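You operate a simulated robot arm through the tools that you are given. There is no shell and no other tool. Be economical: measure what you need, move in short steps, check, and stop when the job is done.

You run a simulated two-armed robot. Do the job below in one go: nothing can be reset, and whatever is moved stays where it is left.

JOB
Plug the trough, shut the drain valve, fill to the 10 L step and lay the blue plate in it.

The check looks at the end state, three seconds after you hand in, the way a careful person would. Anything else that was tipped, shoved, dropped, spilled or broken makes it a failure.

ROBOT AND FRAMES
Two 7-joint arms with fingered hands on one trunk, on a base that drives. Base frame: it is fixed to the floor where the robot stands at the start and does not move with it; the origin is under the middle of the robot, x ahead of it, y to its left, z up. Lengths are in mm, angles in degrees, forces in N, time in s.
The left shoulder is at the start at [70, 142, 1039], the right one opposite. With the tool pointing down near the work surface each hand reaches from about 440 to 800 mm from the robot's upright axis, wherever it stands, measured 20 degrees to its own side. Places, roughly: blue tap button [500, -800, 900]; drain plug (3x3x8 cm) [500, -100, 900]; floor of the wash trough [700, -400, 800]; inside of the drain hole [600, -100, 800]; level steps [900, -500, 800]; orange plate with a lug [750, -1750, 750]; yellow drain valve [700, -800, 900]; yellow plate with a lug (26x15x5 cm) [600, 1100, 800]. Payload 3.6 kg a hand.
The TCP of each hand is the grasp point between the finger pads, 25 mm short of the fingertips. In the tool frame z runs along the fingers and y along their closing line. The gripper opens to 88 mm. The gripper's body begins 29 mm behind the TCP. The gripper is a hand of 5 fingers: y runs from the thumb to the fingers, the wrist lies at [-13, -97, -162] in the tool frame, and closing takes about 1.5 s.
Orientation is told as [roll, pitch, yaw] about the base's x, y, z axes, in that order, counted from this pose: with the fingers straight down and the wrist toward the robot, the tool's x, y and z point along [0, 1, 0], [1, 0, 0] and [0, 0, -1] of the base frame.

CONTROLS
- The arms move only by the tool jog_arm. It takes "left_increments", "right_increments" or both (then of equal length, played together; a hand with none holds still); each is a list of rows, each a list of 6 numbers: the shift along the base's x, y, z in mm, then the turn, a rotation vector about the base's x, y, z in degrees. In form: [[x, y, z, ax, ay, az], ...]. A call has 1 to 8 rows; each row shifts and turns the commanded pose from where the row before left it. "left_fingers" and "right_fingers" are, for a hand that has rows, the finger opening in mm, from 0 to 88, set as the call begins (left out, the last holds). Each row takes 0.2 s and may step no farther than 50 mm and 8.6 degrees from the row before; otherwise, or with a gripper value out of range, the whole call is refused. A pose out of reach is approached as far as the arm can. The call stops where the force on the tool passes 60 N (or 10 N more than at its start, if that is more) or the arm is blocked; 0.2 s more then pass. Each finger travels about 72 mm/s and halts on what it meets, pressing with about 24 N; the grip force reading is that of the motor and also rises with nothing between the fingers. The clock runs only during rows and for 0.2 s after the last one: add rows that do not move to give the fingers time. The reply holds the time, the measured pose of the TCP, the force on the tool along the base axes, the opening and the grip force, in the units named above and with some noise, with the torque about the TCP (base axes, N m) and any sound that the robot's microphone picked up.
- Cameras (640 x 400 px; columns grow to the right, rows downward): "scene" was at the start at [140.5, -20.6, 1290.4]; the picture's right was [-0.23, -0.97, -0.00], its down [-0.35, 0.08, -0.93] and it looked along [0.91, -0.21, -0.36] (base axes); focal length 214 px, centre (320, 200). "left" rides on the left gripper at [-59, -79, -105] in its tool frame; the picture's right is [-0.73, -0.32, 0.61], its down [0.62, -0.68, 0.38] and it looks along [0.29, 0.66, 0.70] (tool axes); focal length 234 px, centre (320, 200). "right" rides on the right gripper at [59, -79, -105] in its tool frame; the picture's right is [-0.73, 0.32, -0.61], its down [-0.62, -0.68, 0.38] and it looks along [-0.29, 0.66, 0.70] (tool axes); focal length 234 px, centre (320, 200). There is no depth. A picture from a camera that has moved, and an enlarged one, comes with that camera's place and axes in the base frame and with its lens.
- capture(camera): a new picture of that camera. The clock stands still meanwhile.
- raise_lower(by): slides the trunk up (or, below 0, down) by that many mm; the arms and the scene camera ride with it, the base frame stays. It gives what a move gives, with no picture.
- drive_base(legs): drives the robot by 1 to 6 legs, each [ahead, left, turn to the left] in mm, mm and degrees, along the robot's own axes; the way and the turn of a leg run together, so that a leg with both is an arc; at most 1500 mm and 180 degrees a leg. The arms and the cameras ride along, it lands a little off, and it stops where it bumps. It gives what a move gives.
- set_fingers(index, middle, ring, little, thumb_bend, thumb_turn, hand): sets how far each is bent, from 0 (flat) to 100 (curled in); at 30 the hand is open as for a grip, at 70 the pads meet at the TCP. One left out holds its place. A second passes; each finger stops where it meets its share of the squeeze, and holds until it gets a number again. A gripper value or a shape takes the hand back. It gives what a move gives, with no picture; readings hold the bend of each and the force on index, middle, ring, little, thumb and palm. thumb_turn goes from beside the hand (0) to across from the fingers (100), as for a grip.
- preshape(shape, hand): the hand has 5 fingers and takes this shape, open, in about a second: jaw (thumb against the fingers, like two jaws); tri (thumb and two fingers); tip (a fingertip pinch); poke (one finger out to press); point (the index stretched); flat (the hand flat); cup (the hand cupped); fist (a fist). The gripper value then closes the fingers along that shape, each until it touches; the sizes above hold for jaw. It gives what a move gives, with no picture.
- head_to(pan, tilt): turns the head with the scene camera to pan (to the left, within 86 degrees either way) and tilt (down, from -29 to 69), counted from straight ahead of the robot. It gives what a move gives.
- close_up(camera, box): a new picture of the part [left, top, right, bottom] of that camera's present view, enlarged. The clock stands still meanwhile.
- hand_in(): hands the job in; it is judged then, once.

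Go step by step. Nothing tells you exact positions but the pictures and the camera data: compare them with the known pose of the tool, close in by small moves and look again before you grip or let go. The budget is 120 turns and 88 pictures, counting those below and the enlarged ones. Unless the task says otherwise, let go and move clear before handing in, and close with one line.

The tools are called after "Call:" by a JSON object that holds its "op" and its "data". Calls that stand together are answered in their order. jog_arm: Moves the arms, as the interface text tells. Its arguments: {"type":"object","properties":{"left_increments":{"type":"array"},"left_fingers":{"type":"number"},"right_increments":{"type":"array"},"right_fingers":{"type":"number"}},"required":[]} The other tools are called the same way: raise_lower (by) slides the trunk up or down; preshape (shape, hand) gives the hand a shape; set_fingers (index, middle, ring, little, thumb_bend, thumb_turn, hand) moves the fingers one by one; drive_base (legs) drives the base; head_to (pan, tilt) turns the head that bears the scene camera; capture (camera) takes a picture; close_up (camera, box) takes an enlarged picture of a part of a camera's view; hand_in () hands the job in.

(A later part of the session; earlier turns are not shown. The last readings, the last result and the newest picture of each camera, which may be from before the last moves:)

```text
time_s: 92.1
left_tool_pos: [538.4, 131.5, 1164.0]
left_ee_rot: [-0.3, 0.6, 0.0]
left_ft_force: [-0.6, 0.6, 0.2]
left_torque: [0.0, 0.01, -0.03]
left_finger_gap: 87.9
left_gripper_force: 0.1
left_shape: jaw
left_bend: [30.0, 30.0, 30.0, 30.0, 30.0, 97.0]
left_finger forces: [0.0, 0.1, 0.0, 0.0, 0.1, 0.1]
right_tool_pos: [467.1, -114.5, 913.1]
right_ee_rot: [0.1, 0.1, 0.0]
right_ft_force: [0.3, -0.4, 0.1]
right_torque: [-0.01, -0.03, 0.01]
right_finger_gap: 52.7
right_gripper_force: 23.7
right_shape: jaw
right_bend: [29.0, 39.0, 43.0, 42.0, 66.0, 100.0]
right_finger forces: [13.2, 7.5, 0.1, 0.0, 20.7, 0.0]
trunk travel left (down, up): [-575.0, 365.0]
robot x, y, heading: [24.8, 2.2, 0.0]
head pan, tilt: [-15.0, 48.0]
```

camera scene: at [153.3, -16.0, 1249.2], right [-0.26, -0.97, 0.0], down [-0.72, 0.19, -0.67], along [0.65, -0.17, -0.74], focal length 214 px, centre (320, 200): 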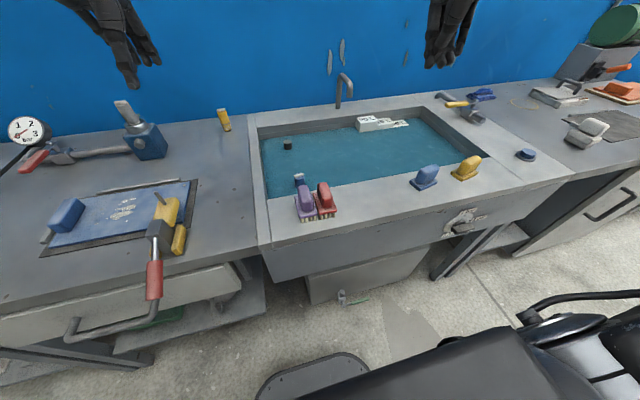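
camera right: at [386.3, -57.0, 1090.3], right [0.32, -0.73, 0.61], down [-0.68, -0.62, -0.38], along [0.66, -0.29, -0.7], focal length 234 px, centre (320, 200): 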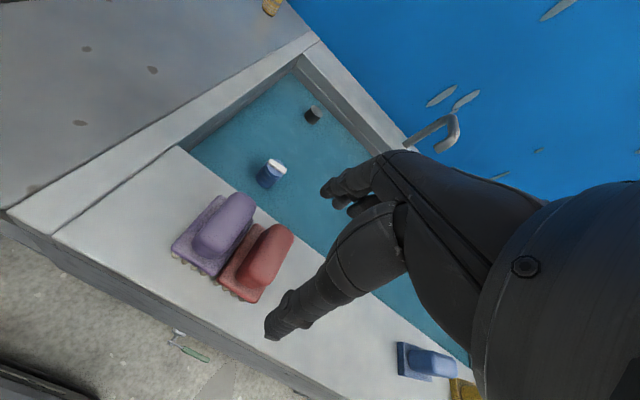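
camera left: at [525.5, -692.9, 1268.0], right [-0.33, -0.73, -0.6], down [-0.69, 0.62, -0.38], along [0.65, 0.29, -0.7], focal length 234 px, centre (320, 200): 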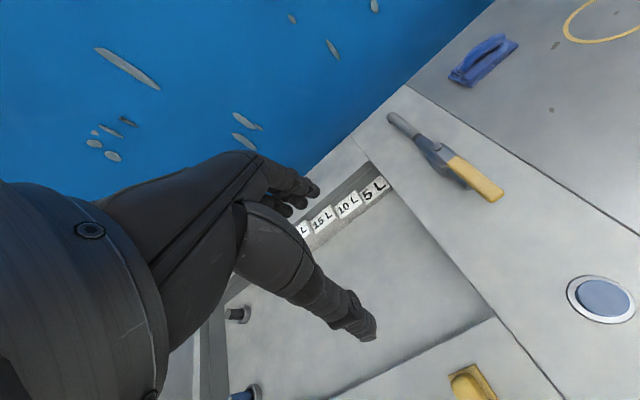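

The red brush is firmly held. I lift it slightly, carry it 214 mm to the right, set it down and release.

Call:
{"op": "jog_arm", "data": {"right_increments": [[0, 0, 12, 0, 0, 0], [0, 0, 13, 0, 0, 0], [-2, -43, 0, 0, 0, 0], [-2, -43, 0, 0, 0, 0], [-2, -43, 0, 0, 0, 0], [0, -43, 0, 0, 0, 0], [0, -42, 0, 0, 0, 0], [0, 0, 0, 0, 0, 0]]}}

Call:
{"op": "jog_arm", "data": {"right_increments": [[0, 0, -12, 0, 0, 0], [0, 0, -8, 0, 0, 0], [0, 0, -4, 0, 0, 0], [0, 0, 0, 0, 0, 0]]}}

Call:
{"op": "close_up", "data": {"camera": "scene", "box": [260, 120, 500, 270]}}

```text
time_s: 93.9
left_tool_pos: [539.5, 133.6, 1164.0]
left_ee_rot: [-0.1, 0.5, 0.0]
left_ft_force: [0.1, 0.7, -0.5]
left_torque: [-0.02, -0.02, 0.02]
left_finger_gap: 87.8
left_gripper_force: 0.0
left_shape: jaw
left_bend: [30.0, 30.0, 30.0, 30.0, 30.0, 97.0]
left_finger forces: [0.0, 0.0, 0.0, 0.1, 0.1, 0.1]
right_tool_pos: [458.9, -327.7, 938.0]
right_ee_rot: [0.0, 0.1, -0.1]
right_ft_force: [-0.2, -0.1, -1.9]
right_torque: [0.0, 0.02, 0.03]
right_finger_gap: 52.3
right_gripper_force: 24.1
right_shape: jaw
right_bend: [29.0, 39.0, 43.0, 42.0, 66.0, 100.0]
right_finger forces: [13.2, 7.6, 0.0, 0.1, 20.8, 0.0]
trunk travel left (down, up): [-575.0, 365.0]
robot x, y, heading: [25.7, 1.9, -0.2]
head pan, tilt: [-15.0, 48.0]
```

```text
time_s: 94.9
left_tool_pos: [539.4, 131.9, 1164.0]
left_ee_rot: [-0.2, 0.5, -0.1]
left_ft_force: [-0.7, 0.2, -0.2]
left_torque: [-0.05, -0.01, -0.02]
left_finger_gap: 87.6
left_gripper_force: 0.0
left_shape: jaw
left_bend: [30.0, 30.0, 30.0, 30.0, 30.0, 97.0]
left_finger forces: [0.1, 0.0, 0.0, 0.1, 0.0, 0.0]
right_tool_pos: [460.0, -328.1, 913.9]
right_ee_rot: [-0.1, 0.0, 0.1]
right_ft_force: [0.7, 0.6, -0.8]
right_torque: [0.0, 0.0, -0.01]
right_finger_gap: 52.1
right_gripper_force: 23.6
right_shape: jaw
right_bend: [29.0, 39.0, 43.0, 42.0, 66.0, 100.0]
right_finger forces: [13.2, 7.7, 0.0, 0.0, 20.8, 0.1]
trunk travel left (down, up): [-575.0, 365.0]
robot x, y, heading: [22.4, 4.3, -0.3]
head pan, tilt: [-15.0, 48.0]
```

```text
2.67 times, centred on (380, 195) of scene
camera zoom: at [153.5, -16.2, 1249.2], right [-0.26, -0.97, 0.0], down [-0.72, 0.19, -0.67], along [0.65, -0.17, -0.74], focal length 572 px, centre (160, 213)
```

zoom: 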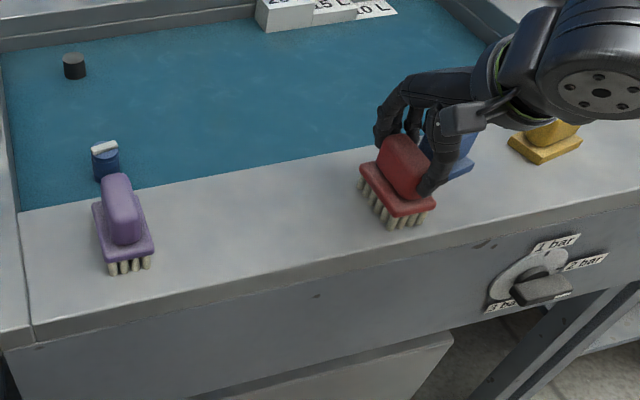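

Red is at [461, -329], on target. I touch it down, open, and lift away.

Call:
{"op": "jog_arm", "data": {"right_increments": [[0, 0, -2, 0, 0, 0], [0, 0, 0, 0, 0, 0]]}}

Call:
{"op": "jog_arm", "data": {"right_increments": [[0, 0, 0, 0, 0, 0], [0, 0, 0, 0, 0, 0], [0, 0, 0, 0, 0, 0], [0, 0, 0, 0, 0, 0], [0, 0, 20, 0, 0, 0], [0, 0, 40, 0, 0, 0], [0, 0, 40, 0, 0, 0]], "right_fingers": 88}}

```text
time_s: 95.5
left_tool_pos: [539.3, 131.3, 1163.1]
left_ee_rot: [-0.2, 0.5, 0.0]
left_ft_force: [-0.5, 0.0, -0.2]
left_torque: [0.01, 0.02, 0.0]
left_finger_gap: 87.9
left_gripper_force: 0.0
left_shape: jaw
left_bend: [30.0, 30.0, 30.0, 30.0, 30.0, 97.0]
left_finger forces: [0.1, 0.0, 0.0, 0.0, 0.0, 0.1]
right_tool_pos: [459.2, -327.7, 912.5]
right_ee_rot: [0.0, 0.0, 0.0]
right_ft_force: [1.1, -1.3, 3.2]
right_torque: [0.02, -0.04, -0.02]
right_finger_gap: 52.0
right_gripper_force: 24.1
right_shape: jaw
right_bend: [28.0, 39.0, 43.0, 42.0, 66.0, 100.0]
right_finger forces: [13.5, 8.0, 0.1, 0.0, 21.0, 0.0]
trunk travel left (down, up): [-575.0, 365.0]
robot x, y, heading: [25.1, 1.2, -0.1]
head pan, tilt: [-15.0, 48.0]
```

```text
time_s: 97.1
left_tool_pos: [539.6, 133.4, 1164.1]
left_ee_rot: [-0.2, 0.5, 0.1]
left_ft_force: [-1.8, -0.9, -0.3]
left_torque: [0.0, 0.0, -0.01]
left_finger_gap: 87.9
left_gripper_force: 0.1
left_shape: jaw
left_bend: [30.0, 30.0, 30.0, 30.0, 30.0, 97.0]
left_finger forces: [0.0, 0.1, 0.2, 0.0, 0.1, 0.0]
right_tool_pos: [458.9, -328.2, 1013.6]
right_ee_rot: [0.0, 0.0, 0.0]
right_ft_force: [-0.7, 0.7, -0.2]
right_torque: [0.0, 0.03, 0.03]
right_finger_gap: 87.8
right_gripper_force: 0.0
right_shape: jaw
right_bend: [30.0, 30.0, 30.0, 30.0, 30.0, 98.0]
right_finger forces: [0.0, 0.0, 0.0, 0.1, 0.0, 0.1]
trunk travel left (down, up): [-575.0, 365.0]
robot x, y, heading: [28.2, -0.2, -0.1]
head pan, tilt: [-15.0, 48.0]
```

Red is back. Next purple, at about [469, -66]; I drive 100 mm left first to stay in comfortable reach (both hands are above z 1000, clear of everything).

Call:
{"op": "drive_base", "data": {"legs": [[0, 100, 0]]}}

Call:
{"op": "jog_arm", "data": {"right_increments": [[2, 39, 0, 0, 0, 0], [2, 39, 0, 0, 0, 0], [2, 39, 0, 0, 0, 0], [2, 39, 0, 0, 0, 0], [0, 0, -30, 0, 0, 0], [0, 0, 0, 0, 0, 0]]}}

Call:
{"op": "capture", "data": {"camera": "right"}}

```text
time_s: 98.2
left_tool_pos: [539.3, 232.8, 1163.9]
left_ee_rot: [-0.2, 0.5, 0.0]
left_ft_force: [0.1, 0.4, 0.3]
left_torque: [-0.03, 0.01, -0.01]
left_finger_gap: 88.0
left_gripper_force: 0.0
left_shape: jaw
left_bend: [30.0, 30.0, 30.0, 30.0, 30.0, 97.0]
left_finger forces: [0.1, 0.0, 0.0, 0.1, 0.0, 0.1]
right_tool_pos: [459.7, -227.8, 1012.7]
right_ee_rot: [0.0, 0.0, 0.0]
right_ft_force: [-0.1, 0.2, -0.3]
right_torque: [-0.01, 0.01, -0.02]
right_finger_gap: 87.9
right_gripper_force: 0.0
right_shape: jaw
right_bend: [30.0, 30.0, 30.0, 30.0, 30.0, 98.0]
right_finger forces: [0.1, 0.1, 0.1, 0.0, 0.0, 0.0]
trunk travel left (down, up): [-575.0, 365.0]
robot x, y, heading: [27.6, 104.0, -0.2]
head pan, tilt: [-15.0, 48.0]
```

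```text
time_s: 99.6
left_tool_pos: [539.5, 232.4, 1164.4]
left_ee_rot: [-0.2, 0.4, 0.0]
left_ft_force: [0.1, -0.2, -0.8]
left_torque: [0.04, 0.02, 0.0]
left_finger_gap: 88.0
left_gripper_force: 0.0
left_shape: jaw
left_bend: [30.0, 30.0, 30.0, 30.0, 30.0, 97.0]
left_finger forces: [0.1, 0.1, 0.0, 0.0, 0.0, 0.0]
right_tool_pos: [467.9, -72.8, 981.9]
right_ee_rot: [0.0, 0.0, 0.0]
right_ft_force: [-0.2, -0.3, 0.0]
right_torque: [0.0, -0.02, -0.01]
right_finger_gap: 87.7
right_gripper_force: 0.0
right_shape: jaw
right_bend: [30.0, 30.0, 30.0, 30.0, 30.0, 98.0]
right_finger forces: [0.1, 0.0, 0.0, 0.1, 0.0, 0.0]
trunk travel left (down, up): [-575.0, 365.0]
robot x, y, heading: [27.1, 102.7, -0.0]
head pan, tilt: [-15.0, 48.0]
```

```text
14 pictures are left
camera right: at [387.4, -13.6, 1087.8], right [0.32, -0.73, 0.61], down [-0.68, -0.62, -0.38], along [0.66, -0.29, -0.7], focal length 234 px, centre (320, 200)
```

right: 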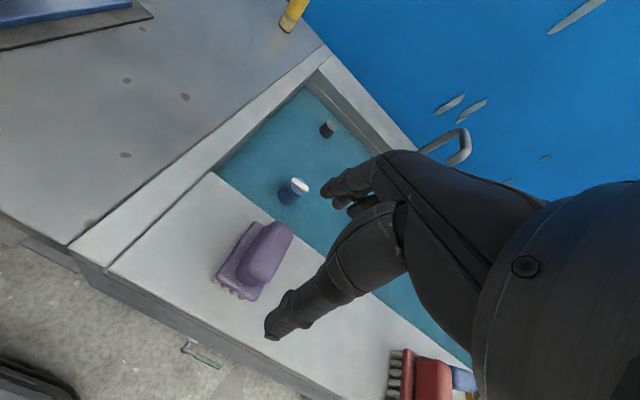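

Purple sits in the same alignment as red did. I descend, grip, and carry it 134 mm to the right.

Call:
{"op": "jog_arm", "data": {"right_increments": [[2, 1, -30, 0, 0, 0], [0, 0, -30, 0, 0, 0], [0, 0, -9, 0, 0, 0], [0, 0, 0, 0, 0, 0]]}}

Call:
{"op": "jog_arm", "data": {"right_increments": [[0, 0, 0, 0, 0, 0], [0, 0, 0, 0, 0, 0], [0, 0, 0, 0, 0, 0], [0, 0, 0, 0, 0, 0], [0, 0, 0, 0, 0, 0], [0, 0, 0, 0, 0, 0]], "right_fingers": 35}}

Call:
{"op": "jog_arm", "data": {"right_increments": [[0, 0, 12, 0, 0, 0], [0, 0, 13, 0, 0, 0], [-3, -34, 0, 0, 0, 0], [-2, -34, 0, 0, 0, 0], [-2, -33, 0, 0, 0, 0], [0, -33, 0, 0, 0, 0], [0, 0, -12, 0, 0, 0], [0, 0, -11, 0, 0, 0]]}}

```text
time_s: 100.6
left_tool_pos: [538.2, 233.1, 1163.0]
left_ee_rot: [-0.2, 0.5, 0.0]
left_ft_force: [0.4, -0.1, 0.5]
left_torque: [-0.01, -0.02, -0.03]
left_finger_gap: 87.8
left_gripper_force: 0.1
left_shape: jaw
left_bend: [30.0, 30.0, 30.0, 30.0, 30.0, 97.0]
left_finger forces: [0.1, 0.0, 0.0, 0.0, 0.0, 0.0]
right_tool_pos: [469.9, -72.3, 914.7]
right_ee_rot: [0.0, 0.0, 0.0]
right_ft_force: [-0.2, 0.6, 1.2]
right_torque: [0.02, 0.0, 0.01]
right_finger_gap: 87.6
right_gripper_force: 0.1
right_shape: jaw
right_bend: [30.0, 30.0, 30.0, 30.0, 30.0, 98.0]
right_finger forces: [0.2, 0.1, 0.0, 0.0, 0.0, 0.1]
trunk travel left (down, up): [-575.0, 365.0]
robot x, y, heading: [26.1, 102.7, 0.0]
head pan, tilt: [-15.0, 48.0]
```

```text
time_s: 102.0
left_tool_pos: [539.0, 233.0, 1164.0]
left_ee_rot: [-0.2, 0.5, 0.1]
left_ft_force: [0.9, 0.3, -0.4]
left_torque: [0.04, -0.01, 0.03]
left_finger_gap: 88.1
left_gripper_force: 0.1
left_shape: jaw
left_bend: [30.0, 30.0, 30.0, 30.0, 30.0, 97.0]
left_finger forces: [0.0, 0.0, 0.2, 0.0, 0.0, 0.0]
right_tool_pos: [470.3, -71.7, 915.0]
right_ee_rot: [0.0, 0.0, 0.1]
right_ft_force: [0.0, 0.7, -0.6]
right_torque: [0.02, -0.02, 0.01]
right_finger_gap: 52.2
right_gripper_force: 23.5
right_shape: jaw
right_bend: [28.0, 40.0, 43.0, 42.0, 66.0, 100.0]
right_finger forces: [13.2, 7.6, 0.1, 0.0, 20.6, 0.1]
trunk travel left (down, up): [-575.0, 365.0]
robot x, y, heading: [29.0, 102.4, 0.0]
head pan, tilt: [-15.0, 48.0]
```

```text
time_s: 103.8
left_tool_pos: [539.6, 231.9, 1163.4]
left_ee_rot: [-0.1, 0.4, 0.0]
left_ft_force: [0.0, 0.0, -0.5]
left_torque: [0.03, 0.03, -0.02]
left_finger_gap: 87.9
left_gripper_force: 0.0
left_shape: jaw
left_bend: [30.0, 30.0, 30.0, 30.0, 30.0, 97.0]
left_finger forces: [0.0, 0.0, 0.0, 0.1, 0.1, 0.0]
right_tool_pos: [461.7, -206.8, 917.2]
right_ee_rot: [0.1, 0.1, 0.0]
right_ft_force: [-0.3, -0.4, -1.4]
right_torque: [0.0, -0.01, -0.02]
right_finger_gap: 52.4
right_gripper_force: 23.3
right_shape: jaw
right_bend: [28.0, 40.0, 43.0, 42.0, 66.0, 100.0]
right_finger forces: [13.1, 7.6, 0.1, 0.0, 20.8, 0.0]
trunk travel left (down, up): [-575.0, 365.0]
robot x, y, heading: [29.0, 105.6, 0.2]
head pan, tilt: [-15.0, 48.0]
```

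I lower the last 2–3 mm until it touches, release, and lift; then drive right for the blue and yellow brushes.

Call:
{"op": "jog_arm", "data": {"right_increments": [[0, 0, -2, 0, 0, 0], [0, 0, -1, 0, 0, 0], [0, 0, 0, 0, 0, 0]]}}

Call:
{"op": "jog_arm", "data": {"right_increments": [[0, 0, 0, 0, 0, 0], [0, 0, 0, 0, 0, 0], [0, 0, 0, 0, 0, 0], [0, 0, 0, 0, 0, 0], [0, 0, 20, 0, 0, 0], [0, 0, 40, 0, 0, 0], [0, 0, 40, 0, 0, 0], [0, 0, 40, 0, 0, 0]], "right_fingers": 88}}

```text
time_s: 104.6
left_tool_pos: [538.1, 232.1, 1162.7]
left_ee_rot: [-0.3, 0.4, 0.1]
left_ft_force: [-0.8, -0.7, -0.7]
left_torque: [0.01, -0.02, 0.01]
left_finger_gap: 88.1
left_gripper_force: 0.1
left_shape: jaw
left_bend: [30.0, 30.0, 30.0, 30.0, 30.0, 97.0]
left_finger forces: [0.0, 0.0, 0.0, 0.0, 0.0, 0.0]
right_tool_pos: [463.1, -205.0, 913.9]
right_ee_rot: [0.0, -0.1, 0.0]
right_ft_force: [1.3, 0.3, 5.6]
right_torque: [0.0, -0.07, 0.01]
right_finger_gap: 51.9
right_gripper_force: 23.8
right_shape: jaw
right_bend: [28.0, 39.0, 43.0, 42.0, 66.0, 100.0]
right_finger forces: [13.8, 8.3, 0.0, 0.0, 21.0, 0.0]
trunk travel left (down, up): [-575.0, 365.0]
robot x, y, heading: [24.3, 103.0, -0.2]
head pan, tilt: [-15.0, 48.0]
```

```text
time_s: 106.4
left_tool_pos: [539.2, 233.4, 1164.9]
left_ee_rot: [-0.2, 0.4, 0.0]
left_ft_force: [0.2, 0.1, -0.3]
left_torque: [0.01, 0.03, 0.01]
left_finger_gap: 87.9
left_gripper_force: 0.1
left_shape: jaw
left_bend: [30.0, 30.0, 30.0, 30.0, 30.0, 97.0]
left_finger forces: [0.0, 0.0, 0.0, 0.0, 0.1, 0.1]
right_tool_pos: [459.2, -204.9, 1052.6]
right_ee_rot: [-0.1, 0.0, 0.0]
right_ft_force: [-0.6, 0.2, 0.4]
right_torque: [0.01, 0.01, -0.02]
right_finger_gap: 87.7
right_gripper_force: 0.0
right_shape: jaw
right_bend: [30.0, 30.0, 30.0, 30.0, 30.0, 98.0]
right_finger forces: [0.0, 0.1, 0.0, 0.1, 0.1, 0.0]
trunk travel left (down, up): [-575.0, 365.0]
robot x, y, heading: [26.5, 106.1, 0.1]
head pan, tilt: [-15.0, 48.0]
```

Purple is back too. I drive right with both hands high and view the whole row.

Call:
{"op": "drive_base", "data": {"legs": [[0, -330, 0]]}}

Call:
{"op": "head_to", "data": {"pan": -10, "tilt": 48}}

Call:
{"op": "close_up", "data": {"camera": "scene", "box": [200, 80, 520, 280]}}

```text
time_s: 108.6
left_tool_pos: [539.9, -102.2, 1164.9]
left_ee_rot: [-0.3, 0.4, -0.2]
left_ft_force: [-0.4, -0.8, 0.8]
left_torque: [-0.01, 0.01, 0.03]
left_finger_gap: 87.9
left_gripper_force: 0.1
left_shape: jaw
left_bend: [30.0, 30.0, 30.0, 30.0, 30.0, 97.0]
left_finger forces: [0.0, 0.0, 0.0, 0.1, 0.0, 0.1]
right_tool_pos: [459.2, -540.8, 1051.4]
right_ee_rot: [0.1, 0.0, -0.4]
right_ft_force: [-0.2, -0.6, -0.1]
right_torque: [0.0, 0.03, 0.0]
right_finger_gap: 87.6
right_gripper_force: 0.1
right_shape: jaw
right_bend: [30.0, 30.0, 30.0, 30.0, 30.0, 98.0]
right_finger forces: [0.0, 0.0, 0.0, 0.1, 0.0, 0.1]
trunk travel left (down, up): [-575.0, 365.0]
robot x, y, heading: [25.3, -229.8, -0.4]
head pan, tilt: [-15.0, 48.0]
```

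```text
time_s: 109.3
left_tool_pos: [539.3, -103.7, 1164.5]
left_ee_rot: [-0.1, 0.5, -0.3]
left_ft_force: [0.1, -0.6, 0.0]
left_torque: [-0.03, 0.0, 0.03]
left_finger_gap: 87.6
left_gripper_force: 0.0
left_shape: jaw
left_bend: [30.0, 30.0, 30.0, 30.0, 30.0, 97.0]
left_finger forces: [0.1, 0.1, 0.0, 0.1, 0.0, 0.0]
right_tool_pos: [458.4, -540.3, 1050.2]
right_ee_rot: [0.0, -0.1, -0.3]
right_ft_force: [0.0, 0.8, -0.2]
right_torque: [0.0, 0.02, 0.05]
right_finger_gap: 87.9
right_gripper_force: 0.1
right_shape: jaw
right_bend: [30.0, 30.0, 30.0, 30.0, 30.0, 98.0]
right_finger forces: [0.0, 0.0, 0.0, 0.0, 0.0, 0.0]
trunk travel left (down, up): [-575.0, 365.0]
robot x, y, heading: [28.0, -230.5, -0.4]
head pan, tilt: [-10.0, 48.0]
```

```text
2.00 times, centred on (360, 180) of scene
camera zoom: at [153.9, -243.3, 1249.2], right [-0.18, -0.98, 0.0], down [-0.73, 0.13, -0.67], along [0.66, -0.12, -0.74], focal length 429 px, centre (240, 240)
```

zoom: 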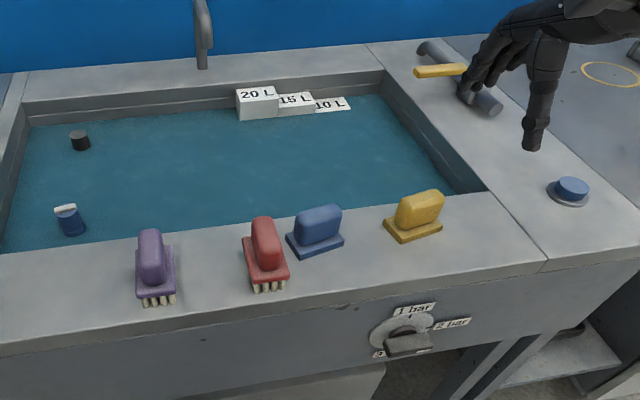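

Red and purple are back in place. Blue ([491, -401]) and yellow ([492, -530]) were shifted and also spun about 68° clockwise. I grip yellow first across its narrow side with the hand yawed 13°, to carry it by (-29, -64) and turn it back.

Call:
{"op": "jog_arm", "data": {"right_increments": [[17, 5, 0, 0, 0, 7], [17, 5, 0, 0, 0, 6], [0, 0, -45, 0, 0, 0], [0, 0, -45, 0, 0, 0], [0, 0, 0, 0, 0, 0]]}}

Call:
{"op": "capture", "data": {"camera": "right"}}

```text
time_s: 110.5
left_tool_pos: [537.8, -102.5, 1165.5]
left_ee_rot: [-0.2, 0.4, -0.4]
left_ft_force: [0.0, 0.6, -0.5]
left_torque: [-0.01, 0.0, 0.01]
left_finger_gap: 88.1
left_gripper_force: 0.2
left_shape: jaw
left_bend: [30.0, 30.0, 30.0, 30.0, 30.0, 97.0]
left_finger forces: [0.0, 0.1, 0.0, 0.1, 0.0, 0.1]
right_tool_pos: [493.1, -529.2, 959.1]
right_ee_rot: [-0.1, -0.1, 12.6]
right_ft_force: [-0.8, -0.6, -0.2]
right_torque: [-0.03, 0.01, 0.0]
right_finger_gap: 87.7
right_gripper_force: 0.0
right_shape: jaw
right_bend: [30.0, 30.0, 30.0, 30.0, 30.0, 98.0]
right_finger forces: [0.0, 0.1, 0.0, 0.1, 0.0, 0.0]
trunk travel left (down, up): [-575.0, 365.0]
robot x, y, heading: [22.6, -231.9, -0.1]
head pan, tilt: [-10.0, 48.0]
```

```text
12 pictures are left
camera right: at [402.5, -488.6, 1065.0], right [0.47, -0.64, 0.61], down [-0.53, -0.76, -0.38], along [0.7, -0.14, -0.7], focal length 234 px, centre (320, 200)
```

right: 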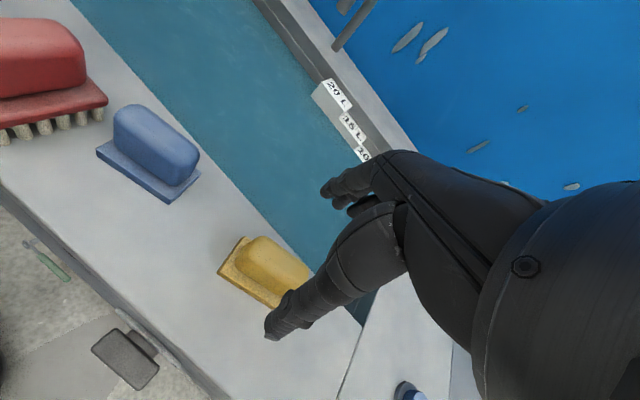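

The hand is well over the yellow handle (its centre about [486, -527]). I descend and grip.

Call:
{"op": "jog_arm", "data": {"right_increments": [[-5, 0, -30, 0, 0, 0], [0, 0, -25, 0, 0, 0], [0, 0, -11, 0, 0, 0], [0, 0, 0, 0, 0, 0]]}}

Call:
{"op": "jog_arm", "data": {"right_increments": [[0, 0, 0, 0, 0, 0], [0, 0, 0, 0, 0, 0], [0, 0, 0, 0, 0, 0], [0, 0, 0, 0, 0, 0], [0, 0, 0, 0, 0, 0], [0, 0, 0, 0, 0, 0], [0, 0, 0, 0, 0, 0]], "right_fingers": 15}}

```text
time_s: 111.5
left_tool_pos: [538.4, -102.5, 1164.1]
left_ee_rot: [-0.3, 0.5, -0.4]
left_ft_force: [-0.9, 0.4, -1.0]
left_torque: [0.0, -0.01, 0.0]
left_finger_gap: 87.9
left_gripper_force: 0.0
left_shape: jaw
left_bend: [30.0, 30.0, 30.0, 30.0, 30.0, 97.0]
left_finger forces: [0.0, 0.1, 0.0, 0.1, 0.1, 0.0]
right_tool_pos: [487.2, -531.2, 895.4]
right_ee_rot: [0.0, 0.1, 12.7]
right_ft_force: [0.1, -0.6, 0.8]
right_torque: [0.0, -0.02, 0.0]
right_finger_gap: 87.8
right_gripper_force: 0.1
right_shape: jaw
right_bend: [30.0, 30.0, 30.0, 30.0, 30.0, 98.0]
right_finger forces: [0.0, 0.1, 0.1, 0.0, 0.1, 0.0]
trunk travel left (down, up): [-575.0, 365.0]
robot x, y, heading: [27.1, -224.1, -0.3]
head pan, tilt: [-10.0, 48.0]
```

```text
time_s: 113.1
left_tool_pos: [538.8, -102.6, 1163.5]
left_ee_rot: [-0.3, 0.4, -0.3]
left_ft_force: [0.5, -0.8, 0.0]
left_torque: [-0.01, -0.02, 0.0]
left_finger_gap: 87.8
left_gripper_force: 0.1
left_shape: jaw
left_bend: [30.0, 30.0, 30.0, 30.0, 30.0, 97.0]
left_finger forces: [0.0, 0.0, 0.0, 0.0, 0.0, 0.1]
right_tool_pos: [488.7, -530.1, 895.2]
right_ee_rot: [0.1, 0.0, 12.7]
right_ft_force: [-1.3, 0.1, 0.1]
right_torque: [0.04, -0.04, 0.02]
right_finger_gap: 20.3
right_gripper_force: 23.7
right_shape: jaw
right_bend: [73.0, 61.0, 62.0, 67.0, 74.0, 99.0]
right_finger forces: [13.4, 5.5, 2.4, 0.8, 22.0, 0.0]
trunk travel left (down, up): [-575.0, 365.0]
robot x, y, heading: [25.9, -227.7, -0.3]
head pan, tilt: [-10.0, 48.0]
```

Held. I lift it 25 mm, carry it by (-26, -64) while turning it 68° counter-clockwise.

Call:
{"op": "jog_arm", "data": {"right_increments": [[0, 0, 12, 0, 0, 0], [0, 0, 13, 0, 0, 0], [-5, -12, 0, 0, 0, 8.5], [-5, -12, 0, 0, 0, 8.5], [-5, -12, 0, 0, 0, 8.5], [-5, -12, 0, 0, 0, 8.5], [-6, -16, 0, 0, 0, 8.5], [0, 0, 0, 0, 0, 8.5]]}}

Call:
{"op": "jog_arm", "data": {"right_increments": [[0, 0, 0, 0, 0, 8.5], [0, 0, 0, 0, 0, 8.5], [0, 0, -10, 0, 0, 0], [0, 0, -8, 0, 0, 0], [0, 0, -4, 0, 0, 0], [0, 0, -2, 0, 0, 0], [0, 0, 0, 0, 0, 0]]}}

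```text
time_s: 114.9
left_tool_pos: [540.2, -101.3, 1163.6]
left_ee_rot: [-0.1, 0.6, -0.3]
left_ft_force: [-0.7, -0.2, -0.8]
left_torque: [-0.01, 0.0, -0.04]
left_finger_gap: 87.7
left_gripper_force: 0.1
left_shape: jaw
left_bend: [30.0, 30.0, 30.0, 30.0, 30.0, 97.0]
left_finger forces: [0.0, 0.0, 0.0, 0.0, 0.0, 0.0]
right_tool_pos: [461.6, -594.2, 919.8]
right_ee_rot: [0.1, 0.0, 63.9]
right_ft_force: [-0.7, 0.6, -0.5]
right_torque: [0.0, -0.03, 0.0]
right_finger_gap: 20.1
right_gripper_force: 23.6
right_shape: jaw
right_bend: [73.0, 61.0, 63.0, 68.0, 74.0, 99.0]
right_finger forces: [13.7, 5.5, 2.5, 0.3, 22.0, 0.0]
trunk travel left (down, up): [-575.0, 365.0]
robot x, y, heading: [24.1, -229.3, -0.5]
head pan, tilt: [-10.0, 48.0]
```

```text
time_s: 116.5
left_tool_pos: [539.5, -104.2, 1164.5]
left_ee_rot: [-0.1, 0.5, -0.3]
left_ft_force: [-0.6, -0.8, 0.0]
left_torque: [0.0, -0.01, -0.02]
left_finger_gap: 87.9
left_gripper_force: 0.1
left_shape: jaw
left_bend: [30.0, 30.0, 30.0, 30.0, 30.0, 97.0]
left_finger forces: [0.0, 0.0, 0.1, 0.0, 0.1, 0.0]
right_tool_pos: [461.9, -593.6, 895.2]
right_ee_rot: [-0.1, 0.0, 80.8]
right_ft_force: [-0.7, -0.1, -1.3]
right_torque: [-0.01, 0.03, 0.0]
right_finger_gap: 19.9
right_gripper_force: 23.6
right_shape: jaw
right_bend: [73.0, 61.0, 63.0, 68.0, 75.0, 99.0]
right_finger forces: [13.7, 5.4, 2.5, 0.3, 22.0, 0.0]
trunk travel left (down, up): [-575.0, 365.0]
robot x, y, heading: [27.8, -230.2, -0.3]
head pan, tilt: [-10.0, 48.0]
```

I touch it down, open, and lift off.

Call:
{"op": "jog_arm", "data": {"right_increments": [[0, 0, -2, 0, 0, 0], [0, 0, 0, 0, 0, 0]]}}

Call:
{"op": "jog_arm", "data": {"right_increments": [[0, 0, 0, 0, 0, 0], [0, 0, 0, 0, 0, 0], [0, 0, 0, 0, 0, 0], [0, 0, 0, 0, 0, 0], [0, 0, 0, 0, 0, 0], [0, 0, 25, 0, 0, 0], [0, 0, 40, 0, 0, 0], [0, 0, 40, 0, 0, 0]], "right_fingers": 80}}

```text
time_s: 117.1
left_tool_pos: [538.2, -101.8, 1163.4]
left_ee_rot: [-0.2, 0.4, -0.3]
left_ft_force: [-0.1, -0.2, 0.2]
left_torque: [0.03, 0.0, 0.01]
left_finger_gap: 88.0
left_gripper_force: 0.0
left_shape: jaw
left_bend: [30.0, 30.0, 30.0, 30.0, 30.0, 97.0]
left_finger forces: [0.0, 0.0, 0.0, 0.0, 0.0, 0.0]
right_tool_pos: [462.6, -593.5, 894.3]
right_ee_rot: [-0.1, 0.1, 80.7]
right_ft_force: [0.6, -1.7, 4.8]
right_torque: [-0.05, 0.02, -0.01]
right_finger_gap: 20.5
right_gripper_force: 23.8
right_shape: jaw
right_bend: [73.0, 61.0, 63.0, 68.0, 75.0, 99.0]
right_finger forces: [13.6, 5.8, 2.7, 0.4, 23.2, 0.0]
trunk travel left (down, up): [-575.0, 365.0]
robot x, y, heading: [28.8, -225.6, -0.1]
head pan, tilt: [-10.0, 48.0]
```

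```text
time_s: 118.9
left_tool_pos: [538.5, -101.6, 1163.2]
left_ee_rot: [-0.3, 0.4, -0.2]
left_ft_force: [-0.2, 0.2, 0.3]
left_torque: [0.0, 0.01, -0.02]
left_finger_gap: 88.0
left_gripper_force: 0.1
left_shape: jaw
left_bend: [30.0, 30.0, 30.0, 30.0, 30.0, 97.0]
left_finger forces: [0.0, 0.0, 0.1, 0.1, 0.1, 0.1]
right_tool_pos: [460.8, -592.6, 999.4]
right_ee_rot: [0.0, -0.1, 80.7]
right_ft_force: [-0.5, 0.1, 0.7]
right_torque: [-0.01, 0.0, 0.01]
right_finger_gap: 79.9
right_gripper_force: 0.0
right_shape: jaw
right_bend: [31.0, 32.0, 30.0, 31.0, 32.0, 98.0]
right_finger forces: [0.0, 0.0, 0.0, 0.0, 0.0, 0.0]
trunk travel left (down, up): [-575.0, 365.0]
robot x, y, heading: [29.3, -232.2, -0.4]
head pan, tilt: [-10.0, 48.0]
```

Yellow is set down. I go to blue with the yaw returned to 13°, and check with a scene close-up before descending.

Call:
{"op": "jog_arm", "data": {"right_increments": [[3, 24, 0, 0, 0, -8.5], [3, 24, 0, 0, 0, -8.5], [3, 24, 0, 0, 0, -8.5], [3, 24, 0, 0, 0, -8.5], [3, 24, 0, 0, 0, -8.5], [3, 23, 0, 0, 0, -8.5], [4, 23, 0, 0, 0, -8.5], [4, 23, 0, 0, 0, -8.5]]}}

Call:
{"op": "jog_arm", "data": {"right_increments": [[0, 0, -35, 0, 0, 0], [0, 0, 0, 0, 0, 0]]}}

Call:
{"op": "capture", "data": {"camera": "right"}}

```text
time_s: 120.7
left_tool_pos: [540.1, -101.3, 1162.7]
left_ee_rot: [-0.3, 0.6, -0.4]
left_ft_force: [-0.1, 1.0, 0.6]
left_torque: [-0.03, 0.01, 0.01]
left_finger_gap: 87.9
left_gripper_force: 0.1
left_shape: jaw
left_bend: [30.0, 30.0, 30.0, 30.0, 30.0, 97.0]
left_finger forces: [0.0, 0.0, 0.0, 0.1, 0.0, 0.1]
right_tool_pos: [487.5, -403.0, 998.4]
right_ee_rot: [-0.2, 0.0, 12.6]
right_ft_force: [0.4, 0.7, 0.0]
right_torque: [0.0, -0.03, 0.01]
right_finger_gap: 80.1
right_gripper_force: 0.1
right_shape: jaw
right_bend: [31.0, 32.0, 30.0, 31.0, 32.0, 98.0]
right_finger forces: [0.0, 0.0, 0.0, 0.0, 0.1, 0.0]
trunk travel left (down, up): [-575.0, 365.0]
robot x, y, heading: [26.4, -230.5, -0.3]
head pan, tilt: [-10.0, 48.0]
```

```text
time_s: 121.3
left_tool_pos: [538.2, -101.9, 1164.1]
left_ee_rot: [-0.1, 0.3, -0.3]
left_ft_force: [-0.4, -0.6, 0.2]
left_torque: [0.03, -0.02, 0.03]
left_finger_gap: 87.7
left_gripper_force: 0.0
left_shape: jaw
left_bend: [30.0, 30.0, 30.0, 30.0, 30.0, 97.0]
left_finger forces: [0.0, 0.0, 0.1, 0.1, 0.0, 0.0]
right_tool_pos: [488.9, -405.9, 963.9]
right_ee_rot: [-0.1, -0.1, 12.6]
right_ft_force: [-0.4, 0.7, 0.5]
right_torque: [0.0, -0.04, 0.01]
right_finger_gap: 79.9
right_gripper_force: 0.1
right_shape: jaw
right_bend: [31.0, 32.0, 30.0, 31.0, 32.0, 98.0]
right_finger forces: [0.0, 0.1, 0.0, 0.0, 0.0, 0.0]
trunk travel left (down, up): [-575.0, 365.0]
robot x, y, heading: [27.0, -232.7, -0.4]
head pan, tilt: [-10.0, 48.0]
```

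```text
11 pictures are left
camera right: at [397.5, -365.7, 1069.2], right [0.47, -0.64, 0.61], down [-0.53, -0.76, -0.38], along [0.71, -0.14, -0.7], focal length 234 px, centre (320, 200)
```

right: 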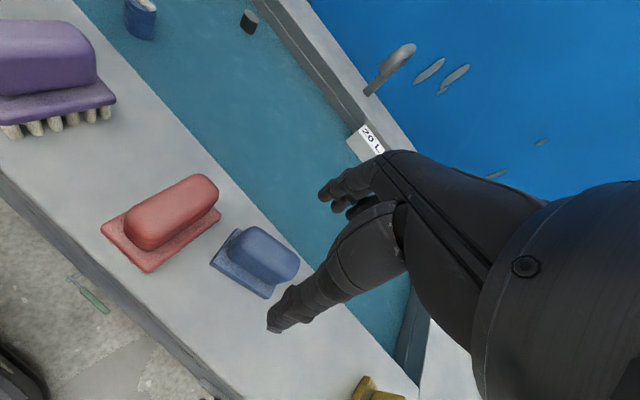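

Aligned. I descend and grip blue.

Call:
{"op": "jog_arm", "data": {"right_increments": [[0, 4, -30, 0, 0, 0], [0, 0, -25, 0, 0, 0], [0, 0, -14, 0, 0, 0], [0, 0, 0, 0, 0, 0]]}}

Call:
{"op": "jog_arm", "data": {"right_increments": [[0, 0, 0, 0, 0, 0], [0, 0, 0, 0, 0, 0], [0, 0, 0, 0, 0, 0], [0, 0, 0, 0, 0, 0], [0, 0, 0, 0, 0, 0], [0, 0, 0, 0, 0, 0], [0, 0, 0, 0, 0, 0]], "right_fingers": 15}}

```text
time_s: 122.3
left_tool_pos: [538.3, -103.2, 1165.1]
left_ee_rot: [-0.2, 0.5, -0.3]
left_ft_force: [0.0, 0.0, -0.4]
left_torque: [0.01, 0.02, 0.01]
left_finger_gap: 88.2
left_gripper_force: 0.0
left_shape: jaw
left_bend: [30.0, 30.0, 30.0, 30.0, 30.0, 97.0]
left_finger forces: [0.0, 0.0, 0.0, 0.0, 0.0, 0.0]
right_tool_pos: [488.7, -401.5, 894.2]
right_ee_rot: [0.1, 0.0, 12.8]
right_ft_force: [0.3, 0.7, -0.2]
right_torque: [0.0, -0.04, -0.01]
right_finger_gap: 79.6
right_gripper_force: 0.1
right_shape: jaw
right_bend: [31.0, 32.0, 30.0, 31.0, 32.0, 98.0]
right_finger forces: [0.0, 0.1, 0.1, 0.0, 0.1, 0.1]
trunk travel left (down, up): [-575.0, 365.0]
robot x, y, heading: [26.5, -227.1, -0.4]
head pan, tilt: [-10.0, 48.0]
```

```text
time_s: 123.9
left_tool_pos: [538.4, -102.4, 1164.8]
left_ee_rot: [-0.1, 0.5, -0.3]
left_ft_force: [0.1, -0.3, -0.1]
left_torque: [-0.03, 0.01, 0.01]
left_finger_gap: 87.8
left_gripper_force: 0.1
left_shape: jaw
left_bend: [30.0, 30.0, 30.0, 30.0, 30.0, 97.0]
left_finger forces: [0.0, 0.1, 0.0, 0.0, 0.0, 0.0]
right_tool_pos: [489.6, -400.8, 894.3]
right_ee_rot: [0.0, 0.1, 12.6]
right_ft_force: [0.2, -0.1, -0.2]
right_torque: [-0.01, -0.01, 0.04]
right_finger_gap: 20.9
right_gripper_force: 23.9
right_shape: jaw
right_bend: [73.0, 59.0, 59.0, 64.0, 75.0, 100.0]
right_finger forces: [12.6, 6.0, 2.5, 0.0, 21.4, 0.0]
trunk travel left (down, up): [-575.0, 365.0]
robot x, y, heading: [26.8, -231.2, -0.3]
head pan, tilt: [-10.0, 48.0]
```

Held. I lift it, carry by (-27, -62) and turn 68° counter-clockwise, then lower.

Call:
{"op": "jog_arm", "data": {"right_increments": [[0, 0, 12, 0, 0, 0], [0, 0, 13, 0, 0, 0], [-5, -12, 0, 0, 0, 8.5], [-5, -12, 0, 0, 0, 8.5], [-5, -12, 0, 0, 0, 8.5], [-6, -13, 0, 0, 0, 8.5], [-6, -13, 0, 0, 0, 8.5], [0, 0, 0, 0, 0, 8.5]]}}

Call:
{"op": "jog_arm", "data": {"right_increments": [[0, 0, 0, 0, 0, 8.5], [0, 0, 0, 0, 0, 8.5], [0, 0, -10, 0, 0, 0], [0, 0, -8, 0, 0, 0], [0, 0, -5, 0, 0, 0], [0, 0, -3, 0, 0, 0], [0, 0, 0, 0, 0, 0]]}}

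```text
time_s: 125.7
left_tool_pos: [540.2, -102.5, 1162.9]
left_ee_rot: [-0.2, 0.5, -0.3]
left_ft_force: [-0.1, 0.1, -0.4]
left_torque: [-0.02, -0.01, -0.01]
left_finger_gap: 87.9
left_gripper_force: 0.0
left_shape: jaw
left_bend: [30.0, 30.0, 30.0, 30.0, 30.0, 97.0]
left_finger forces: [0.1, 0.1, 0.0, 0.0, 0.0, 0.0]
right_tool_pos: [459.9, -462.3, 920.7]
right_ee_rot: [0.1, 0.0, 63.9]
right_ft_force: [0.0, 0.2, -0.1]
right_torque: [-0.05, 0.0, -0.02]
right_finger_gap: 20.7
right_gripper_force: 24.0
right_shape: jaw
right_bend: [73.0, 59.0, 59.0, 64.0, 75.0, 100.0]
right_finger forces: [13.2, 5.9, 2.6, 0.1, 21.6, 0.0]
trunk travel left (down, up): [-575.0, 365.0]
robot x, y, heading: [25.1, -228.8, -0.3]
head pan, tilt: [-10.0, 48.0]
```

```text
time_s: 127.3
left_tool_pos: [538.6, -102.5, 1164.5]
left_ee_rot: [-0.2, 0.5, -0.3]
left_ft_force: [-0.1, 0.4, 0.7]
left_torque: [0.01, -0.03, -0.01]
left_finger_gap: 88.0
left_gripper_force: 0.0
left_shape: jaw
left_bend: [30.0, 30.0, 30.0, 30.0, 30.0, 97.0]
left_finger forces: [0.0, 0.0, 0.1, 0.1, 0.0, 0.0]
right_tool_pos: [460.8, -463.5, 893.3]
right_ee_rot: [0.0, 0.0, 80.7]
right_ft_force: [0.5, 0.6, 1.4]
right_torque: [0.0, 0.02, 0.02]
right_finger_gap: 20.6
right_gripper_force: 24.0
right_shape: jaw
right_bend: [73.0, 59.0, 59.0, 64.0, 75.0, 100.0]
right_finger forces: [13.0, 5.9, 2.6, 0.0, 21.9, 0.0]
trunk travel left (down, up): [-575.0, 365.0]
robot x, y, heading: [25.1, -225.9, -0.2]
head pan, tilt: [-10.0, 48.0]
```

At the surface. I open, lift well clear, and verify the whole row.

Call:
{"op": "jog_arm", "data": {"right_increments": [[0, 0, 0, 0, 0, 0], [0, 0, 0, 0, 0, 0], [0, 0, 0, 0, 0, 0], [0, 0, 0, 0, 0, 0], [0, 0, 0, 0, 0, 0], [0, 0, 25, 0, 0, 0], [0, 0, 40, 0, 0, 0], [0, 0, 40, 0, 0, 0]], "right_fingers": 80}}

Call:
{"op": "jog_arm", "data": {"right_increments": [[0, -30, 40, 0, 0, -8.5], [0, -30, 40, 0, 0, -8.5], [0, -30, 40, 0, 0, -8.5], [0, -30, 20, 0, 0, -8.5], [0, -30, 20, 0, 0, -8.5], [0, -30, 0, 0, 0, -8.5], [0, 0, 0, 0, 0, -8.5], [0, 0, 0, 0, 0, -8.5]]}}

Call:
{"op": "close_up", "data": {"camera": "scene", "box": [200, 80, 520, 280]}}

```text
time_s: 129.1
left_tool_pos: [538.5, -102.5, 1163.9]
left_ee_rot: [-0.2, 0.4, -0.3]
left_ft_force: [-0.1, -0.3, 0.5]
left_torque: [-0.02, -0.03, -0.02]
left_finger_gap: 87.7
left_gripper_force: 0.1
left_shape: jaw
left_bend: [30.0, 30.0, 30.0, 30.0, 30.0, 97.0]
left_finger forces: [0.0, 0.1, 0.0, 0.0, 0.1, 0.0]
right_tool_pos: [460.5, -462.8, 997.9]
right_ee_rot: [0.0, 0.0, 80.8]
right_ft_force: [0.8, 0.1, 0.6]
right_torque: [-0.04, 0.01, 0.01]
right_finger_gap: 79.9
right_gripper_force: 0.0
right_shape: jaw
right_bend: [31.0, 32.0, 30.0, 31.0, 32.0, 98.0]
right_finger forces: [0.1, 0.1, 0.1, 0.0, 0.0, 0.0]
trunk travel left (down, up): [-575.0, 365.0]
robot x, y, heading: [26.9, -226.8, -0.2]
head pan, tilt: [-10.0, 48.0]
```

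```text
time_s: 130.9
left_tool_pos: [539.1, -102.3, 1162.8]
left_ee_rot: [-0.2, 0.3, -0.3]
left_ft_force: [-0.8, 0.3, -0.2]
left_torque: [0.0, 0.01, 0.0]
left_finger_gap: 87.6
left_gripper_force: 0.1
left_shape: jaw
left_bend: [30.0, 30.0, 30.0, 30.0, 30.0, 97.0]
left_finger forces: [0.0, 0.0, 0.0, 0.0, 0.0, 0.1]
right_tool_pos: [462.0, -642.2, 1160.1]
right_ee_rot: [-0.1, -0.1, 12.6]
right_ft_force: [0.1, 0.2, -0.2]
right_torque: [-0.01, -0.01, 0.01]
right_finger_gap: 80.0
right_gripper_force: 0.0
right_shape: jaw
right_bend: [31.0, 32.0, 30.0, 31.0, 32.0, 98.0]
right_finger forces: [0.0, 0.0, 0.0, 0.0, 0.0, 0.0]
trunk travel left (down, up): [-575.0, 365.0]
robot x, y, heading: [24.0, -226.7, -0.5]
head pan, tilt: [-10.0, 48.0]
```

```text
2.00 times, centred on (360, 180) of scene
camera zoom: at [153.6, -242.6, 1249.2], right [-0.18, -0.98, 0.0], down [-0.73, 0.13, -0.67], along [0.66, -0.12, -0.74], focal length 429 px, centre (240, 240)
```

zoom: 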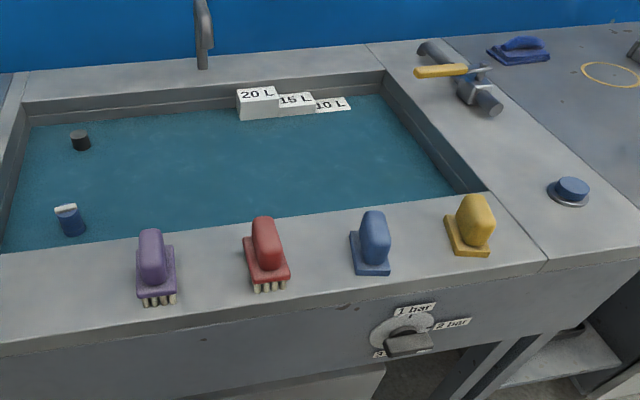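

The row is restored: all four brushes stand where they were, the level holds at 10 L and the valve is shut. Both hands are confirmed high (z ≈ 1160), so now I drive left to the blue plate and look at it closely.

Call:
{"op": "drive_base", "data": {"legs": [[0, 380, 0.4]]}}

Call:
{"op": "head_to", "data": {"pan": 20, "tilt": 50}}

Call:
{"op": "close_up", "data": {"camera": "scene", "box": [220, 80, 460, 230]}}

```text
time_s: 133.3
left_tool_pos: [541.5, 277.9, 1164.1]
left_ee_rot: [-0.3, 0.5, -0.5]
left_ft_force: [-0.4, -0.1, -0.3]
left_torque: [0.0, 0.0, 0.04]
left_finger_gap: 87.8
left_gripper_force: 0.1
left_shape: jaw
left_bend: [30.0, 30.0, 30.0, 30.0, 30.0, 97.0]
left_finger forces: [0.0, 0.0, 0.0, 0.0, 0.1, 0.0]
right_tool_pos: [463.4, -262.5, 1159.8]
right_ee_rot: [0.0, 0.0, 12.6]
right_ft_force: [-0.5, -0.4, 0.2]
right_torque: [0.01, -0.01, 0.01]
right_finger_gap: 79.9
right_gripper_force: 0.0
right_shape: jaw
right_bend: [31.0, 32.0, 30.0, 31.0, 32.0, 98.0]
right_finger forces: [0.0, 0.0, 0.0, 0.0, 0.0, 0.0]
trunk travel left (down, up): [-575.0, 365.0]
robot x, y, heading: [26.5, 155.9, -0.2]
head pan, tilt: [-10.0, 48.0]
```

```text
time_s: 134.2
left_tool_pos: [541.7, 278.2, 1164.3]
left_ee_rot: [-0.2, 0.5, -0.5]
left_ft_force: [0.0, -0.5, 1.3]
left_torque: [0.03, -0.01, -0.01]
left_finger_gap: 87.8
left_gripper_force: 0.0
left_shape: jaw
left_bend: [30.0, 30.0, 30.0, 30.0, 30.0, 97.0]
left_finger forces: [0.0, 0.1, 0.0, 0.1, 0.1, 0.1]
right_tool_pos: [462.3, -262.4, 1158.5]
right_ee_rot: [0.0, 0.0, 12.5]
right_ft_force: [0.8, -0.4, 0.0]
right_torque: [0.03, -0.02, 0.01]
right_finger_gap: 80.1
right_gripper_force: 0.1
right_shape: jaw
right_bend: [31.0, 32.0, 30.0, 31.0, 32.0, 98.0]
right_finger forces: [0.1, 0.0, 0.1, 0.1, 0.1, 0.0]
trunk travel left (down, up): [-575.0, 365.0]
robot x, y, heading: [30.2, 150.6, -0.2]
head pan, tilt: [20.0, 50.0]
```

```text
2.67 times, centred on (340, 155) of scene
camera zoom: at [151.3, 178.5, 1246.5], right [0.33, -0.94, 0.0], down [-0.72, -0.26, -0.64], along [0.61, 0.21, -0.77], focal length 572 px, centre (267, 320)
```

zoom: 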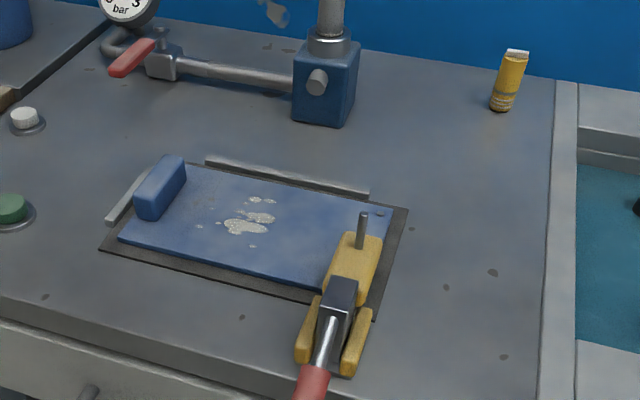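

The blue plate sits in a fixture, its lug at the left end ([560, 434]); a toggle clamp with a red handle (end [335, 217, 885], root [393, 218, 900]) holds its right end. I'll open the clamp by lifting the handle with the left hand yawed -90°. First I back off a little and turn the hand.

Call:
{"op": "drive_base", "data": {"legs": [[-140, -80, 0.2]]}}

Call:
{"op": "jog_arm", "data": {"left_increments": [[-6, 3, 0, 0, 0, -8.2], [-6, 3, 0, 0, 0, -8.2], [-6, 3, 0, 0, 0, -8.2], [-6, 3, 0, 0, 0, -8.2], [-6, 3, 0, 0, 0, -8.2], [-6, 3, 0, 0, 0, -8.2], [-6, 2, 0, 0, 0, -8.2], [-6, 0, 0, 0, 0, -8.2]]}}

Call:
{"op": "jog_arm", "data": {"left_increments": [[0, 0, -40, 0, 0, -8.2], [0, 0, -40, 0, 0, -8.2], [0, 0, -40, 0, 0, -8], [0, 0, 0, 0, 0, 0]], "left_fingers": 70}}

```text
time_s: 135.7
left_tool_pos: [405.1, 199.7, 1164.4]
left_ee_rot: [-0.1, 0.5, -0.2]
left_ft_force: [0.9, 0.1, -0.6]
left_torque: [0.0, 0.04, 0.02]
left_finger_gap: 88.1
left_gripper_force: 0.0
left_shape: jaw
left_bend: [30.0, 30.0, 30.0, 30.0, 30.0, 97.0]
left_finger forces: [0.1, 0.0, 0.1, 0.0, 0.0, 0.1]
right_tool_pos: [328.1, -341.6, 1158.0]
right_ee_rot: [0.0, 0.0, 12.8]
right_ft_force: [0.0, -1.1, -0.7]
right_torque: [0.0, -0.02, 0.01]
right_finger_gap: 79.8
right_gripper_force: 0.0
right_shape: jaw
right_bend: [31.0, 32.0, 30.0, 31.0, 32.0, 98.0]
right_finger forces: [0.0, 0.0, 0.0, 0.0, 0.0, 0.0]
trunk travel left (down, up): [-575.0, 365.0]
robot x, y, heading: [-106.3, 73.9, -0.4]
head pan, tilt: [20.0, 50.0]
```

```text
time_s: 137.5
left_tool_pos: [358.2, 219.4, 1164.4]
left_ee_rot: [-0.2, 0.4, -65.9]
left_ft_force: [0.4, 1.1, 0.4]
left_torque: [-0.03, 0.01, -0.03]
left_finger_gap: 88.0
left_gripper_force: 0.1
left_shape: jaw
left_bend: [30.0, 30.0, 30.0, 30.0, 30.0, 97.0]
left_finger forces: [0.1, 0.0, 0.0, 0.0, 0.0, 0.0]
right_tool_pos: [327.9, -341.0, 1158.1]
right_ee_rot: [-0.1, 0.0, 12.8]
right_ft_force: [-1.4, 0.3, 0.9]
right_torque: [0.01, -0.01, 0.0]
right_finger_gap: 79.8
right_gripper_force: 0.2
right_shape: jaw
right_bend: [31.0, 32.0, 30.0, 31.0, 32.0, 98.0]
right_finger forces: [0.1, 0.0, 0.0, 0.0, 0.0, 0.0]
trunk travel left (down, up): [-575.0, 365.0]
robot x, y, heading: [-106.2, 76.5, -0.4]
head pan, tilt: [20.0, 50.0]
```

```text
time_s: 138.5
left_tool_pos: [357.0, 221.4, 1041.6]
left_ee_rot: [0.0, 0.4, -90.4]
left_ft_force: [-0.3, 0.4, 0.4]
left_torque: [0.01, 0.0, 0.0]
left_finger_gap: 70.2
left_gripper_force: 0.0
left_shape: jaw
left_bend: [27.0, 34.0, 31.0, 33.0, 49.0, 99.0]
left_finger forces: [0.0, 0.0, 0.0, 0.0, 0.0, 0.0]
right_tool_pos: [327.4, -342.0, 1157.8]
right_ee_rot: [0.0, 0.0, 12.7]
right_ft_force: [0.2, 0.3, 0.5]
right_torque: [0.03, 0.0, -0.03]
right_finger_gap: 80.0
right_gripper_force: 0.1
right_shape: jaw
right_bend: [31.0, 32.0, 30.0, 31.0, 32.0, 98.0]
right_finger forces: [0.0, 0.0, 0.0, 0.0, 0.0, 0.0]
trunk travel left (down, up): [-575.0, 365.0]
robot x, y, heading: [-109.2, 74.0, -0.4]
head pan, tilt: [20.0, 50.0]
```

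The hand is above the handle, turned. I check the alignment with the left camera.

Call:
{"op": "capture", "data": {"camera": "left"}}

```text
8 pictures are left
camera left: at [300.0, 300.4, 1148.0], right [-0.73, 0.33, -0.6], down [0.63, 0.68, -0.38], along [0.28, -0.65, -0.7], focal length 234 px, centre (320, 200)
```

left: 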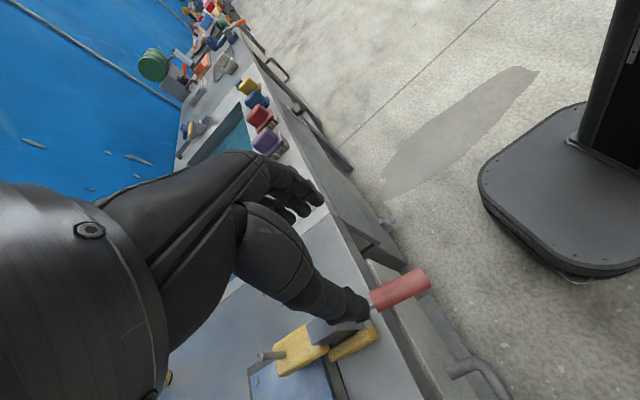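

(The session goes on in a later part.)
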